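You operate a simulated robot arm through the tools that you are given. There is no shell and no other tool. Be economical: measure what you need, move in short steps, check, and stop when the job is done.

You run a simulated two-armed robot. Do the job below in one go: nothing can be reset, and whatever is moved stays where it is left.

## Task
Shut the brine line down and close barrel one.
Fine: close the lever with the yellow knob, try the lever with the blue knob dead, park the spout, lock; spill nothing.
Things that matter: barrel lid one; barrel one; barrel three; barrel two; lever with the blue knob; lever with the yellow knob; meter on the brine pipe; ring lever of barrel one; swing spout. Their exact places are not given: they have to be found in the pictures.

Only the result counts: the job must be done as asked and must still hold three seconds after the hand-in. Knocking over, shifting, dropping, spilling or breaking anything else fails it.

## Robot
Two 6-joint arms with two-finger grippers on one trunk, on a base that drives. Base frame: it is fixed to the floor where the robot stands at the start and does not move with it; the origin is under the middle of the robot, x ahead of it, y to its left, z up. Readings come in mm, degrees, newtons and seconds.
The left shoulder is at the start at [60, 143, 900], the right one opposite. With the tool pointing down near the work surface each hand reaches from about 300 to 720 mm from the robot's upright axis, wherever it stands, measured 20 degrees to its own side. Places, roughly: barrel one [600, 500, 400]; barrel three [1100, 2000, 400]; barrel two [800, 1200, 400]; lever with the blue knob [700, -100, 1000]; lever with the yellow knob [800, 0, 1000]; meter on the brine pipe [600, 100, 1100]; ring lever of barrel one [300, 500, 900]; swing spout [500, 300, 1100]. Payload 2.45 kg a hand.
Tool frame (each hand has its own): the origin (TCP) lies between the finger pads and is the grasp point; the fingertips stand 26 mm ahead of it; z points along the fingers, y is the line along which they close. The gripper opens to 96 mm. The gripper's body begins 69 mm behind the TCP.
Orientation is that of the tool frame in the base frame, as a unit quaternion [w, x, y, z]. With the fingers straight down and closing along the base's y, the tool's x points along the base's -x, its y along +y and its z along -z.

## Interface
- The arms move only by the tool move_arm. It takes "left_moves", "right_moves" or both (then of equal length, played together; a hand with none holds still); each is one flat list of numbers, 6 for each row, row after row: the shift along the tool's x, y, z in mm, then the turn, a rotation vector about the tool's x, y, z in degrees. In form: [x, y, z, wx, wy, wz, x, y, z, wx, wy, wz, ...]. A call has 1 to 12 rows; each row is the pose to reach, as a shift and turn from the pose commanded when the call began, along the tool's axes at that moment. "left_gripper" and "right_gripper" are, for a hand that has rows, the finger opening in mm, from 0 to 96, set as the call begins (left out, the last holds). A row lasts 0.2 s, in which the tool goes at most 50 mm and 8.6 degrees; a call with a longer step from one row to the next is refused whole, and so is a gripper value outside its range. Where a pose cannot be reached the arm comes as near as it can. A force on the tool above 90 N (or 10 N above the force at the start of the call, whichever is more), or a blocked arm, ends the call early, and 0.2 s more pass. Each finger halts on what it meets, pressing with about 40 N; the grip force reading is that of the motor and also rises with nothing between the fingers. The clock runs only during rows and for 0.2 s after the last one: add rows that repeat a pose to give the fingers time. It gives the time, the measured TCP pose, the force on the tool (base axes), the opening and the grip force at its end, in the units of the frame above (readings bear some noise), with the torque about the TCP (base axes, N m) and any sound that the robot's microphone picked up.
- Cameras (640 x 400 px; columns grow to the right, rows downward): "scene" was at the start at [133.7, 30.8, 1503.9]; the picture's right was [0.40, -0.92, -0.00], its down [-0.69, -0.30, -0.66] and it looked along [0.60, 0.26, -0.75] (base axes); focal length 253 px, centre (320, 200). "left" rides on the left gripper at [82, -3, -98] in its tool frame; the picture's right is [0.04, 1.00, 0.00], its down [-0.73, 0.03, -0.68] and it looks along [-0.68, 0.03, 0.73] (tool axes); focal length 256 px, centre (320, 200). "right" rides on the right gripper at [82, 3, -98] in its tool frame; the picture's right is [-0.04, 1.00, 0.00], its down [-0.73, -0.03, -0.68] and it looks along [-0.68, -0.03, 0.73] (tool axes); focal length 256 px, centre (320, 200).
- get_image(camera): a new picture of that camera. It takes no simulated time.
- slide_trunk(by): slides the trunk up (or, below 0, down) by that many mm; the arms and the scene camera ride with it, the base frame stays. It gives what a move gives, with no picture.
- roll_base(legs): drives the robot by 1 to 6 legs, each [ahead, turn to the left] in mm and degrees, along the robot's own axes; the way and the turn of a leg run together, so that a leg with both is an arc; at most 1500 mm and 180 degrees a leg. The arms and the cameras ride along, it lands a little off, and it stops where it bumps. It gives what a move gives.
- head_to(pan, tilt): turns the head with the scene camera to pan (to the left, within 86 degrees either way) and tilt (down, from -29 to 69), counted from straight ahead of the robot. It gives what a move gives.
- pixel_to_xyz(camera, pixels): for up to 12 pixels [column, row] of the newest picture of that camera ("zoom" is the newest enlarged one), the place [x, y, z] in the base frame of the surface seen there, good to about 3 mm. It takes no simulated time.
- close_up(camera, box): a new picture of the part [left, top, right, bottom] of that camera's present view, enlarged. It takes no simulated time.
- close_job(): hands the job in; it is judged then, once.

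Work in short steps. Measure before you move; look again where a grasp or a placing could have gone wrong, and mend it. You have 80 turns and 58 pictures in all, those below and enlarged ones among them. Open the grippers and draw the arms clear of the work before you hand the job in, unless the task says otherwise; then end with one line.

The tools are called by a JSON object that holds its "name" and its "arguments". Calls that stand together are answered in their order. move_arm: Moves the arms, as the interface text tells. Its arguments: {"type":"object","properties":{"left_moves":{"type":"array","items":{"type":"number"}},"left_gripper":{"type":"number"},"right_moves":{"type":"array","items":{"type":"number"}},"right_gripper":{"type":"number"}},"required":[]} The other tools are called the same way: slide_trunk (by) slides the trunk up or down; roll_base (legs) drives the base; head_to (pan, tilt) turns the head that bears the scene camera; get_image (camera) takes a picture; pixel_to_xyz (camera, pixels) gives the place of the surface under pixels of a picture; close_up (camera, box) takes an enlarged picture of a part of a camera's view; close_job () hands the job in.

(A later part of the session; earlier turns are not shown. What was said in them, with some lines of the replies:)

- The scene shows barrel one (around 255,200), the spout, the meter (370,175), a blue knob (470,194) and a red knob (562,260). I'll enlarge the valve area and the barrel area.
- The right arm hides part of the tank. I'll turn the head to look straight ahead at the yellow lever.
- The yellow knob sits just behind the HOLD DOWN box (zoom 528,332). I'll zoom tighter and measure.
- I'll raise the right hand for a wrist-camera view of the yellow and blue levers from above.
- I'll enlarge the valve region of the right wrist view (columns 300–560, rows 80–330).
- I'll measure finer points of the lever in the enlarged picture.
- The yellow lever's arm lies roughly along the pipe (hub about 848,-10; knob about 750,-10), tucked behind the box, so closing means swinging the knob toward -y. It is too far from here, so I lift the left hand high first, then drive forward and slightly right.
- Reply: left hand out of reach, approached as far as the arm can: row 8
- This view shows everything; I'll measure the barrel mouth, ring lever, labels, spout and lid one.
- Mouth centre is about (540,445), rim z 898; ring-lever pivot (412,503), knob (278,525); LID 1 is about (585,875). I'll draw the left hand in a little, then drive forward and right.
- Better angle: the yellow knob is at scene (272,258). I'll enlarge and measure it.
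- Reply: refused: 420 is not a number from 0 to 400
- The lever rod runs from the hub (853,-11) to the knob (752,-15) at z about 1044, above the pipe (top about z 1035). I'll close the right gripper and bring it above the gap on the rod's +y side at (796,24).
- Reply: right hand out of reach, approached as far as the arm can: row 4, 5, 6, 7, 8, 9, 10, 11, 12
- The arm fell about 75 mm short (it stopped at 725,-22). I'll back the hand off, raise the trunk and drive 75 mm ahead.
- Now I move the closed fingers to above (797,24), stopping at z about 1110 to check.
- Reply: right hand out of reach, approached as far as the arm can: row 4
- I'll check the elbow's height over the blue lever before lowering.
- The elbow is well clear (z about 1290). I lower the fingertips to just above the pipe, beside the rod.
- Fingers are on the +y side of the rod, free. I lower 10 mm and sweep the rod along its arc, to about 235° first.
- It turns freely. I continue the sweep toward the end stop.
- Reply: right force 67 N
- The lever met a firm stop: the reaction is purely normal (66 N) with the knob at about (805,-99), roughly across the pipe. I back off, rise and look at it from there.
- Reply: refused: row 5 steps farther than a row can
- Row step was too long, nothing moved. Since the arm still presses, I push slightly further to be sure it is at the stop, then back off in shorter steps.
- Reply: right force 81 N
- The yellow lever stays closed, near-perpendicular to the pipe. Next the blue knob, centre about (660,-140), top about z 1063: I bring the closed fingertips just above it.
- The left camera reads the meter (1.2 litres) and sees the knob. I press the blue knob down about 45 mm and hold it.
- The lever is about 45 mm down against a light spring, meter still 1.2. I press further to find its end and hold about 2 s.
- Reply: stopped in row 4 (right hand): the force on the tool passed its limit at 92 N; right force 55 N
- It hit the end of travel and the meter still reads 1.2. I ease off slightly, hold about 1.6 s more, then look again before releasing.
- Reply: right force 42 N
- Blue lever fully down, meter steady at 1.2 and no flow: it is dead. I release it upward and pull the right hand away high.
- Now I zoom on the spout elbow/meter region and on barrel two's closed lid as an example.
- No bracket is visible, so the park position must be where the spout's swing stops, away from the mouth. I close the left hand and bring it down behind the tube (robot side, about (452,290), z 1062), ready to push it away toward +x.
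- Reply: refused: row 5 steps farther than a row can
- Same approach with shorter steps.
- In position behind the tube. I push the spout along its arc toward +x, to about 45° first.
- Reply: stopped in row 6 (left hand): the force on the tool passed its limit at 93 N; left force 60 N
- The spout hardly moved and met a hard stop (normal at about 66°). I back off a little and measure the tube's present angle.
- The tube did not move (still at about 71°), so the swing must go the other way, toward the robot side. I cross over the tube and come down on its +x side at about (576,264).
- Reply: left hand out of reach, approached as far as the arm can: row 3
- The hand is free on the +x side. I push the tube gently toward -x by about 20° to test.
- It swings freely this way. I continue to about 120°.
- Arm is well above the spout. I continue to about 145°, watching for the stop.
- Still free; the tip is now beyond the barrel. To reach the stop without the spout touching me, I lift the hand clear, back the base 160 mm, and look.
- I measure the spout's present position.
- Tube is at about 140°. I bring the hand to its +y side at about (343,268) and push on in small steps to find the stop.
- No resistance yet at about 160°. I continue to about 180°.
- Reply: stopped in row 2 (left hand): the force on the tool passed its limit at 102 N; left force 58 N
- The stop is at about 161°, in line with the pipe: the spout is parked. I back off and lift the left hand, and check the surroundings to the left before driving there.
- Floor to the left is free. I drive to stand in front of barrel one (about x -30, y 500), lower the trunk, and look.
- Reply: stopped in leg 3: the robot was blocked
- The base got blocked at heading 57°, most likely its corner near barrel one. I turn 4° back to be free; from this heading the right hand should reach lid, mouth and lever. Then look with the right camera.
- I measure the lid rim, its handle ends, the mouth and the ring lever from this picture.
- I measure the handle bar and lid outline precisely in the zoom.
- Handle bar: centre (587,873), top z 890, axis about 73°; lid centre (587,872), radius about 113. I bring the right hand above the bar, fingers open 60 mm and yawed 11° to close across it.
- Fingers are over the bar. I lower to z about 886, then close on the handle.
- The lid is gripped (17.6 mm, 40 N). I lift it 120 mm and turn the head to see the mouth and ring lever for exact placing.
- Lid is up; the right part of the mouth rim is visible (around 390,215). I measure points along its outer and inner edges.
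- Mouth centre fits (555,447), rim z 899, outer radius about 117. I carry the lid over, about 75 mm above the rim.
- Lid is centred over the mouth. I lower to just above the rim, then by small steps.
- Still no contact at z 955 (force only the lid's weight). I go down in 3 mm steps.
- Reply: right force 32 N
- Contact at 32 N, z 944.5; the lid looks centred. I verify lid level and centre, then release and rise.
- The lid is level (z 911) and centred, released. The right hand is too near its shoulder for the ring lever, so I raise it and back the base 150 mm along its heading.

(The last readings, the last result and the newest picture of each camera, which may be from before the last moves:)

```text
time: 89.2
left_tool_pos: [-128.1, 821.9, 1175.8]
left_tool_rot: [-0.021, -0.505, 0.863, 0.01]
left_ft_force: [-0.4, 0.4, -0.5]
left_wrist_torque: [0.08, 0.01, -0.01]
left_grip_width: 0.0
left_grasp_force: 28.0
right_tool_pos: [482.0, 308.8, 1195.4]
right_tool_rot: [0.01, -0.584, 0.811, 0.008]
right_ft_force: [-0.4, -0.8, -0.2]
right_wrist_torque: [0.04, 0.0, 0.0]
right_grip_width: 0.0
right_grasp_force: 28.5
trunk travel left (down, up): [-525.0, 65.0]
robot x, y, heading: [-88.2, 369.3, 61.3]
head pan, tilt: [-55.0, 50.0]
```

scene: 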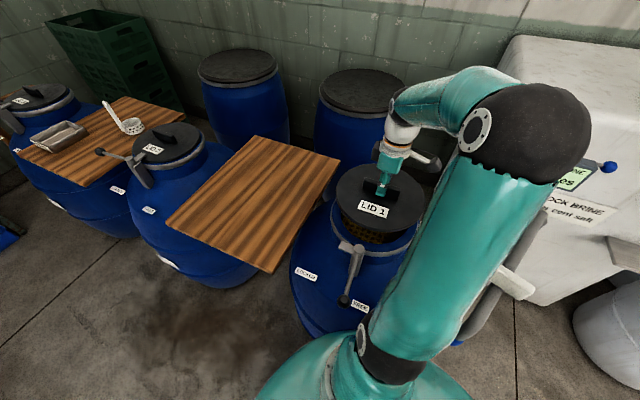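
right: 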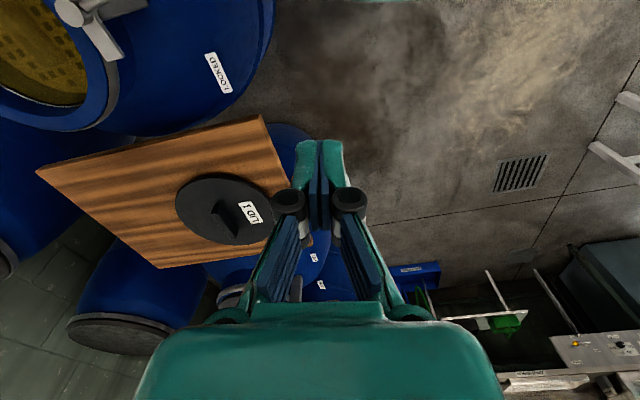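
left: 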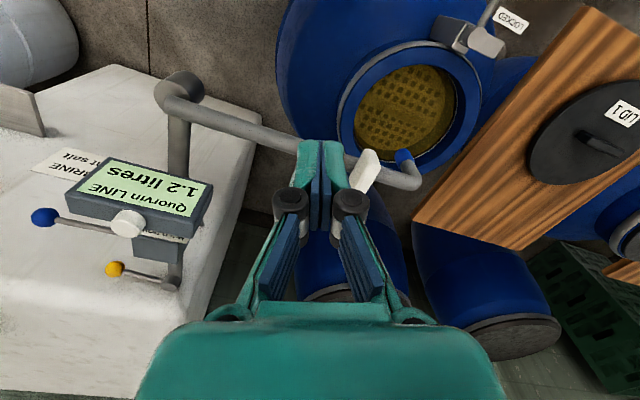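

I bring the closed right fingers to the -y side of the lever rod, at about (296,490), down to z about 938.

{"name": "move_arm", "arguments": {"right_moves": [-19, 39, 0, 0, 0, 0, -38, 78, 0, 0, 0, 0, -57, 117, 0, 0, 0, 0, -76, 156, 0, 0, 0, 0, -95, 195, 0, 0, 0, 0, -113, 234, 0, 0, 0, 0, -113, 234, 45, 0, 0, 0, -113, 234, 90, 0, 0, 0, -113, 234, 135, 0, 0, 0, -113, 234, 180, 0, 0, 0, -113, 234, 220, 0, 0, 0, -113, 234, 256, 0, 0, 0]}}

{"name": "get_image", "arguments": {"camera": "scene"}}

```text
time: 91.8
left_tool_pos: [-127.0, 824.6, 1175.9]
left_tool_rot: [-0.022, -0.505, 0.863, 0.009]
left_ft_force: [-0.4, 0.3, -1.1]
left_wrist_torque: [-0.01, 0.0, -0.01]
left_grip_width: 0.0
left_grasp_force: 28.7
right_tool_pos: [297.6, 499.4, 941.6]
right_tool_rot: [0.008, -0.584, 0.811, 0.009]
right_ft_force: [-0.4, 0.2, -0.3]
right_wrist_torque: [0.03, 0.03, -0.03]
right_grip_width: 0.0
right_grasp_force: 29.1
trunk travel left (down, up): [-525.0, 65.0]
robot x, y, heading: [-89.9, 365.6, 61.4]
head pan, tilt: [-55.0, 50.0]
```

```text
4 pictures are left
```

scene: 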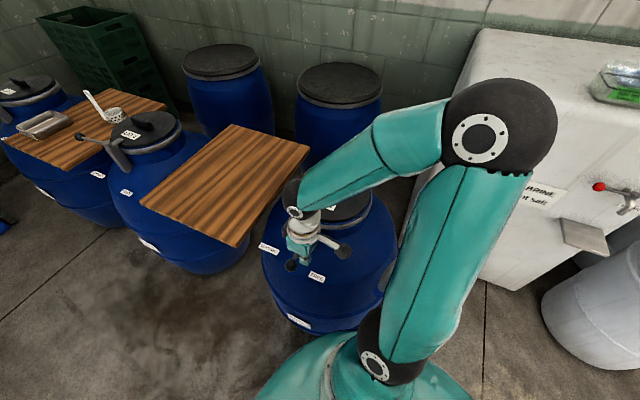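

In place beside the lever. I push the lever toward LOCKED along its arc, first to about 120°.

{"name": "move_arm", "arguments": {"right_moves": [-12, 1, 0, 0, 0, 0, -22, 3, 0, 0, 0, 0, -32, 4, 0, 0, 0, 0, -42, 4, 0, 0, 0, 0, -56, 3, 0, 0, 0, 0, -70, -1, 0, 0, 0, 0, -84, -6, 0, 0, 0, 0, -97, -13, 0, 0, 0, 0]}}

```text
time: 93.6
left_tool_pos: [-127.6, 824.7, 1175.8]
left_tool_rot: [-0.023, -0.504, 0.863, 0.009]
left_ft_force: [-0.1, 0.4, 0.2]
left_wrist_torque: [0.01, -0.01, -0.01]
left_grip_width: 0.0
left_grasp_force: 28.6
right_tool_pos: [340.2, 586.6, 945.3]
right_tool_rot: [0.008, -0.583, 0.812, 0.008]
right_ft_force: [-0.9, -0.1, 0.6]
right_wrist_torque: [0.0, 0.0, -0.01]
right_grip_width: 0.0
right_grasp_force: 28.7
trunk travel left (down, up): [-525.0, 65.0]
robot x, y, heading: [-91.2, 371.5, 61.2]
head pan, tilt: [-55.0, 50.0]
```

No resistance so far. I continue toward the stop, expecting it near 95°.

{"name": "move_arm", "arguments": {"right_moves": [-6, -4, 4, 0, 0, 0, -12, -9, 5, 0, 0, 0, -17, -13, 5, 0, 0, 0, -22, -18, 5, 0, 0, 0, -28, -25, 5, 0, 0, 0, -34, -33, 5, 0, 0, 0, -39, -42, 5, 0, 0, 0, -43, -51, 5, 0, 0, 0]}}

{"name": "close_up", "arguments": {"camera": "scene", "box": [80, 100, 400, 320]}}

```text
time: 95.4
left_tool_pos: [-126.6, 823.9, 1175.7]
left_tool_rot: [-0.022, -0.504, 0.863, 0.009]
left_ft_force: [0.0, 0.7, -0.7]
left_wrist_torque: [0.02, -0.03, -0.03]
left_grip_width: 0.1
left_grasp_force: 28.4
right_tool_pos: [402.5, 610.3, 940.6]
right_tool_rot: [0.008, -0.584, 0.811, 0.008]
right_ft_force: [-0.3, 0.0, 0.5]
right_wrist_torque: [0.0, -0.01, 0.0]
right_grip_width: 0.1
right_grasp_force: 28.7
trunk travel left (down, up): [-525.0, 65.0]
robot x, y, heading: [-90.9, 369.4, 61.3]
head pan, tilt: [-55.0, 50.0]
```

```text
1.82 times, centred on (240, 210) of scene
```

zoom: 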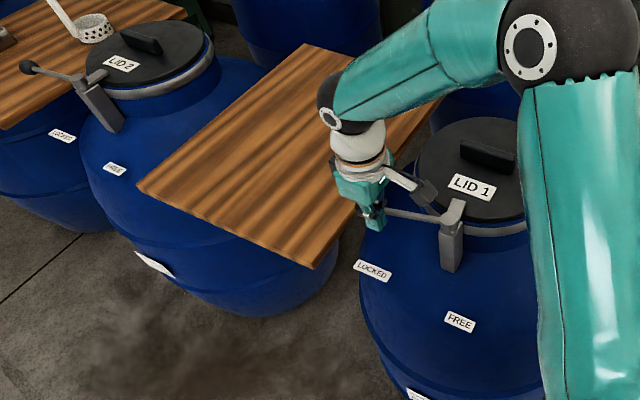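

The lever now points past +y with no stop yet (barrel two's locked lever lies further round). I continue in small steps until it stops.

{"name": "move_arm", "arguments": {"right_moves": [-2, -6, 0, 0, 0, 0, -5, -12, 0, 0, 0, 0, -7, -20, 0, 0, 0, 0, -9, -28, 0, 0, 0, 0, -10, -37, 0, 0, 0, 0, -10, -47, 0, 0, 0, 0]}}

```text
time: 96.7
left_tool_pos: [-131.2, 823.9, 1177.7]
left_tool_rot: [-0.019, -0.504, 0.863, 0.009]
left_ft_force: [0.4, -0.6, 0.3]
left_wrist_torque: [0.04, 0.05, 0.01]
left_grip_width: 0.0
left_grasp_force: 28.3
right_tool_pos: [420.1, 610.9, 940.1]
right_tool_rot: [-0.011, -0.587, 0.809, 0.019]
right_ft_force: [-41.8, 14.6, 18.6]
right_wrist_torque: [0.31, 0.28, 0.5]
right_grip_width: 0.0
right_grasp_force: 28.4
trunk travel left (down, up): [-525.0, 65.0]
robot x, y, heading: [-90.8, 369.9, 61.5]
head pan, tilt: [-55.0, 50.0]
stopped in row 6 (right hand): the force on the tool passed its limit at 95 N (the readings are from after the stop); the commanded pose is now the measured one
```

Firm stop at about 72° (95 N): the ring lever is locked. I back the fingers off, lift, and check.

{"name": "move_arm", "arguments": {"right_moves": [2, 15, 0, 0, 0, 0, 4, 35, 0, 0, 0, 0, 4, 45, -40, 0, 0, 0, 4, 45, -85, 0, 0, 0, 4, 45, -130, 0, 0, 0, 4, 45, -175, 0, 0, 0, 4, 45, -220, 0, 0, 0, 4, 70, -250, 0, 0, 0], "right_gripper": 60}}

{"name": "roll_base", "arguments": {"legs": [[-130, 0]]}}

{"name": "move_arm", "arguments": {"left_moves": [0, 0, 0, 0, 0, 0, 0, 0, 0, 0, 0, 0, 0, 0, 0, 0, 0, 0, 0, 0, 0, 0, 0, 0], "left_gripper": 60}}

{"name": "get_image", "arguments": {"camera": "scene"}}

```text
time: 98.5
left_tool_pos: [-129.4, 823.7, 1175.1]
left_tool_rot: [-0.02, -0.504, 0.863, 0.011]
left_ft_force: [0.1, 0.2, 0.0]
left_wrist_torque: [0.0, -0.02, -0.01]
left_grip_width: 0.0
left_grasp_force: 28.0
right_tool_pos: [368.2, 622.8, 1190.7]
right_tool_rot: [-0.008, -0.586, 0.81, 0.015]
right_ft_force: [-0.3, 0.0, -0.4]
right_wrist_torque: [-0.02, -0.04, -0.04]
right_grip_width: 60.0
right_grasp_force: 0.0
trunk travel left (down, up): [-525.0, 65.0]
robot x, y, heading: [-93.0, 368.0, 61.5]
head pan, tilt: [-55.0, 50.0]
```

```text
time: 99.8
left_tool_pos: [-191.0, 706.4, 1177.0]
left_tool_rot: [-0.02, -0.504, 0.863, 0.011]
left_ft_force: [-0.6, -0.3, 0.7]
left_wrist_torque: [0.07, -0.03, 0.0]
left_grip_width: 0.2
left_grasp_force: 28.3
right_tool_pos: [306.6, 504.5, 1190.1]
right_tool_rot: [-0.009, -0.585, 0.81, 0.017]
right_ft_force: [-0.5, -0.2, -0.1]
right_wrist_torque: [0.04, -0.02, 0.03]
right_grip_width: 60.0
right_grasp_force: 0.1
trunk travel left (down, up): [-525.0, 65.0]
robot x, y, heading: [-151.8, 254.8, 61.2]
head pan, tilt: [-55.0, 50.0]
```

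```text
time: 100.8
left_tool_pos: [-191.3, 709.5, 1176.6]
left_tool_rot: [-0.021, -0.504, 0.863, 0.009]
left_ft_force: [0.0, 0.5, 0.0]
left_wrist_torque: [-0.01, -0.03, 0.0]
left_grip_width: 60.2
left_grasp_force: 0.1
right_tool_pos: [306.2, 507.1, 1190.3]
right_tool_rot: [-0.009, -0.586, 0.81, 0.016]
right_ft_force: [0.1, 0.2, 0.7]
right_wrist_torque: [0.02, 0.03, 0.0]
right_grip_width: 60.2
right_grasp_force: 0.1
trunk travel left (down, up): [-525.0, 65.0]
robot x, y, heading: [-152.4, 253.9, 61.4]
head pan, tilt: [-55.0, 50.0]
```

```text
2 pictures are left
```

scene: 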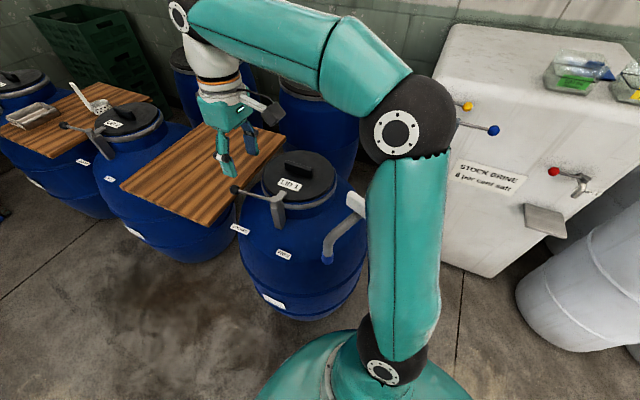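

Lid and ring lever look like barrel two's locked state. I check that the spout (tip at 325,258; handle 355,203) is still parked.

{"name": "pixel_to_xyz", "arguments": {"camera": "scene", "pixels": [[328, 245], [340, 228], [355, 203], [326, 260], [236, 189], [280, 200], [300, 185], [467, 107], [493, 130], [405, 260]]}}

```text
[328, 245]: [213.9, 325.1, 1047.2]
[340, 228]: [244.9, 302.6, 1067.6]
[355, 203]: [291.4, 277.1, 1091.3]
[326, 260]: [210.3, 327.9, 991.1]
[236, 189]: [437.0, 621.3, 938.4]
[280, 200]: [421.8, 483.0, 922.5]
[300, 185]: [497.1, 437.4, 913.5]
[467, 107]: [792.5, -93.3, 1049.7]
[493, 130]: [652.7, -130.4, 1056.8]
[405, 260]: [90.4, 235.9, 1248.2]
```

The spout is at only about 139° — my right arm must have dragged it while driving past. I must re-park it: I back another 60 mm and bring the closed right hand over to its +y side.

{"name": "roll_base", "arguments": {"legs": [[-60, 0]]}}

{"name": "move_arm", "arguments": {"right_moves": [28, -25, 0, 0, 0, 0, 57, -50, 0, 0, 0, 0, 85, -75, 0, 0, 0, 0, 114, -100, 0, 0, 0, 0, 142, -124, 0, 0, 0, 0], "right_gripper": 0}}

```text
time: 101.8
left_tool_pos: [-221.2, 651.9, 1178.4]
left_tool_rot: [-0.02, -0.504, 0.863, 0.011]
left_ft_force: [-0.7, -1.6, -0.1]
left_wrist_torque: [0.05, 0.02, 0.0]
left_grip_width: 59.9
left_grasp_force: 0.0
right_tool_pos: [276.0, 451.2, 1192.7]
right_tool_rot: [-0.009, -0.586, 0.81, 0.017]
right_ft_force: [0.2, -1.7, -0.4]
right_wrist_torque: [0.04, -0.04, -0.01]
right_grip_width: 59.9
right_grasp_force: 0.0
trunk travel left (down, up): [-525.0, 65.0]
robot x, y, heading: [-184.2, 198.5, 61.4]
head pan, tilt: [-55.0, 50.0]
```

```text
time: 103.0
left_tool_pos: [-219.8, 654.0, 1177.8]
left_tool_rot: [-0.021, -0.504, 0.863, 0.009]
left_ft_force: [-0.1, -0.5, -1.2]
left_wrist_torque: [0.0, 0.02, -0.01]
left_grip_width: 60.1
left_grasp_force: 0.1
right_tool_pos: [350.9, 279.3, 1186.5]
right_tool_rot: [-0.008, -0.586, 0.81, 0.016]
right_ft_force: [0.0, -1.1, -0.1]
right_wrist_torque: [0.01, 0.02, 0.02]
right_grip_width: 0.1
right_grasp_force: 28.2
trunk travel left (down, up): [-525.0, 65.0]
robot x, y, heading: [-182.2, 198.7, 61.4]
head pan, tilt: [-55.0, 50.0]
```

Lower beside the tube (z about 1060), then push it back to its stop.

{"name": "move_arm", "arguments": {"right_moves": [0, 0, 45, 0, 0, 0, 0, 0, 90, 0, 0, 0, 0, 0, 126, 0, 0, 0, 0, 0, 126, 0, 0, 0]}}

{"name": "move_arm", "arguments": {"right_moves": [12, 3, 0, 0, 0, 0, 24, 7, 0, 0, 0, 0, 40, 14, 0, 0, 0, 0, 57, 21, 0, 0, 0, 0, 73, 26, 0, 0, 0, 0, 89, 29, 0, 0, 0, 0, 97, 31, 0, 0, 0, 0, 106, 32, 0, 0, 0, 0, 114, 33, 0, 0, 0, 0, 122, 33, 0, 0, 0, 0]}}

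```text
time: 104.0
left_tool_pos: [-221.3, 655.2, 1176.2]
left_tool_rot: [-0.021, -0.504, 0.863, 0.01]
left_ft_force: [0.0, -0.6, -0.3]
left_wrist_torque: [0.01, 0.01, -0.02]
left_grip_width: 60.0
left_grasp_force: 0.1
right_tool_pos: [347.2, 282.5, 1059.8]
right_tool_rot: [-0.01, -0.586, 0.81, 0.016]
right_ft_force: [-0.2, 0.5, -0.4]
right_wrist_torque: [0.0, 0.0, 0.01]
right_grip_width: 0.0
right_grasp_force: 28.4
trunk travel left (down, up): [-525.0, 65.0]
robot x, y, heading: [-183.2, 200.5, 61.4]
head pan, tilt: [-55.0, 50.0]
```

```text
time: 106.1
left_tool_pos: [-219.5, 659.1, 1177.0]
left_tool_rot: [-0.022, -0.505, 0.863, 0.009]
left_ft_force: [-0.1, -0.8, 0.2]
left_wrist_torque: [0.07, -0.03, 0.02]
left_grip_width: 60.3
left_grasp_force: 0.2
right_tool_pos: [287.4, 200.7, 1063.4]
right_tool_rot: [0.018, -0.584, 0.811, 0.031]
right_ft_force: [18.6, 66.6, -17.3]
right_wrist_torque: [0.51, -0.47, -0.05]
right_grip_width: 5.7
right_grasp_force: 28.9
trunk travel left (down, up): [-525.0, 65.0]
robot x, y, heading: [-184.0, 203.5, 61.9]
head pan, tilt: [-55.0, 50.0]
stopped in row 10 (right hand): the force on the tool passed its limit at 94 N (the readings are from after the stop); the commanded pose is now the measured one
```

Same stop as before: parked again. I ease off, lift the hand straight up and clear, without driving, and look.

{"name": "move_arm", "arguments": {"right_moves": [-12, 1, 0, 0, 0, 0, -28, 2, 0, 0, 0, 0, -28, 2, -45, 0, 0, 0, -28, 2, -90, 0, 0, 0, -28, 2, -135, 0, 0, 0, -40, 2, -170, 0, 0, 0, -70, 2, -190, 0, 0, 0, -110, 2, -195, 0, 0, 0], "right_gripper": 40}}

{"name": "get_image", "arguments": {"camera": "scene"}}

```text
time: 107.9
left_tool_pos: [-220.1, 656.2, 1177.9]
left_tool_rot: [-0.021, -0.505, 0.863, 0.011]
left_ft_force: [-0.1, -0.5, 0.0]
left_wrist_torque: [-0.01, 0.0, 0.01]
left_grip_width: 59.9
left_grasp_force: 0.0
right_tool_pos: [320.1, 286.7, 1263.3]
right_tool_rot: [0.007, -0.585, 0.811, 0.024]
right_ft_force: [0.0, 0.7, 0.0]
right_wrist_torque: [0.0, 0.03, 0.04]
right_grip_width: 40.0
right_grasp_force: 0.0
trunk travel left (down, up): [-525.0, 65.0]
robot x, y, heading: [-181.6, 202.8, 61.6]
head pan, tilt: [-55.0, 50.0]
```

```text
1 pictures are left
```

scene: 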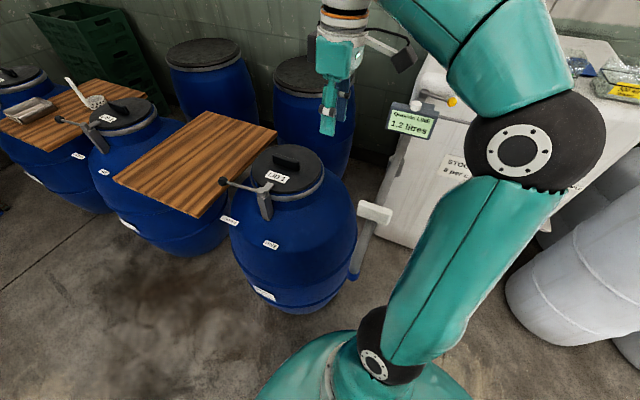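

{"name": "pixel_to_xyz", "arguments": {"camera": "scene", "pixels": [[353, 275], [358, 255], [375, 212], [224, 181], [262, 190], [300, 185], [255, 180], [452, 100]]}}

```text
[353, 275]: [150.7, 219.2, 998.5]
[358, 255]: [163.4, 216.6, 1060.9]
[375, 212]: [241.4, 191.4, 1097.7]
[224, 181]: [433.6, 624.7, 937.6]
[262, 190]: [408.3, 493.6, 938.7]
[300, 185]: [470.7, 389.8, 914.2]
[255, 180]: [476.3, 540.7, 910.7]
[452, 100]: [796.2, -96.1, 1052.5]
```

The spout is back at about 161°, in line with the pipe. The lid sits level and the ring lever is locked. The yellow knob is still at its closed place (796,-96), the meter reads 1.2, and both hands are open and clear, so I hand in.

{"name": "close_job", "arguments": {}}

```text
The job is handed in.
```

The brine line is shut down and barrel one is closed: yellow lever shut, blue lever tried dead (meter stayed at 1.2 litres), spout parked at its stop after my right arm knocked it out once and I re-parked it, lid on, ring lever locked, no spill seen; the base was also blocked once while turning beside barrel one, which showed no shift afterwards.
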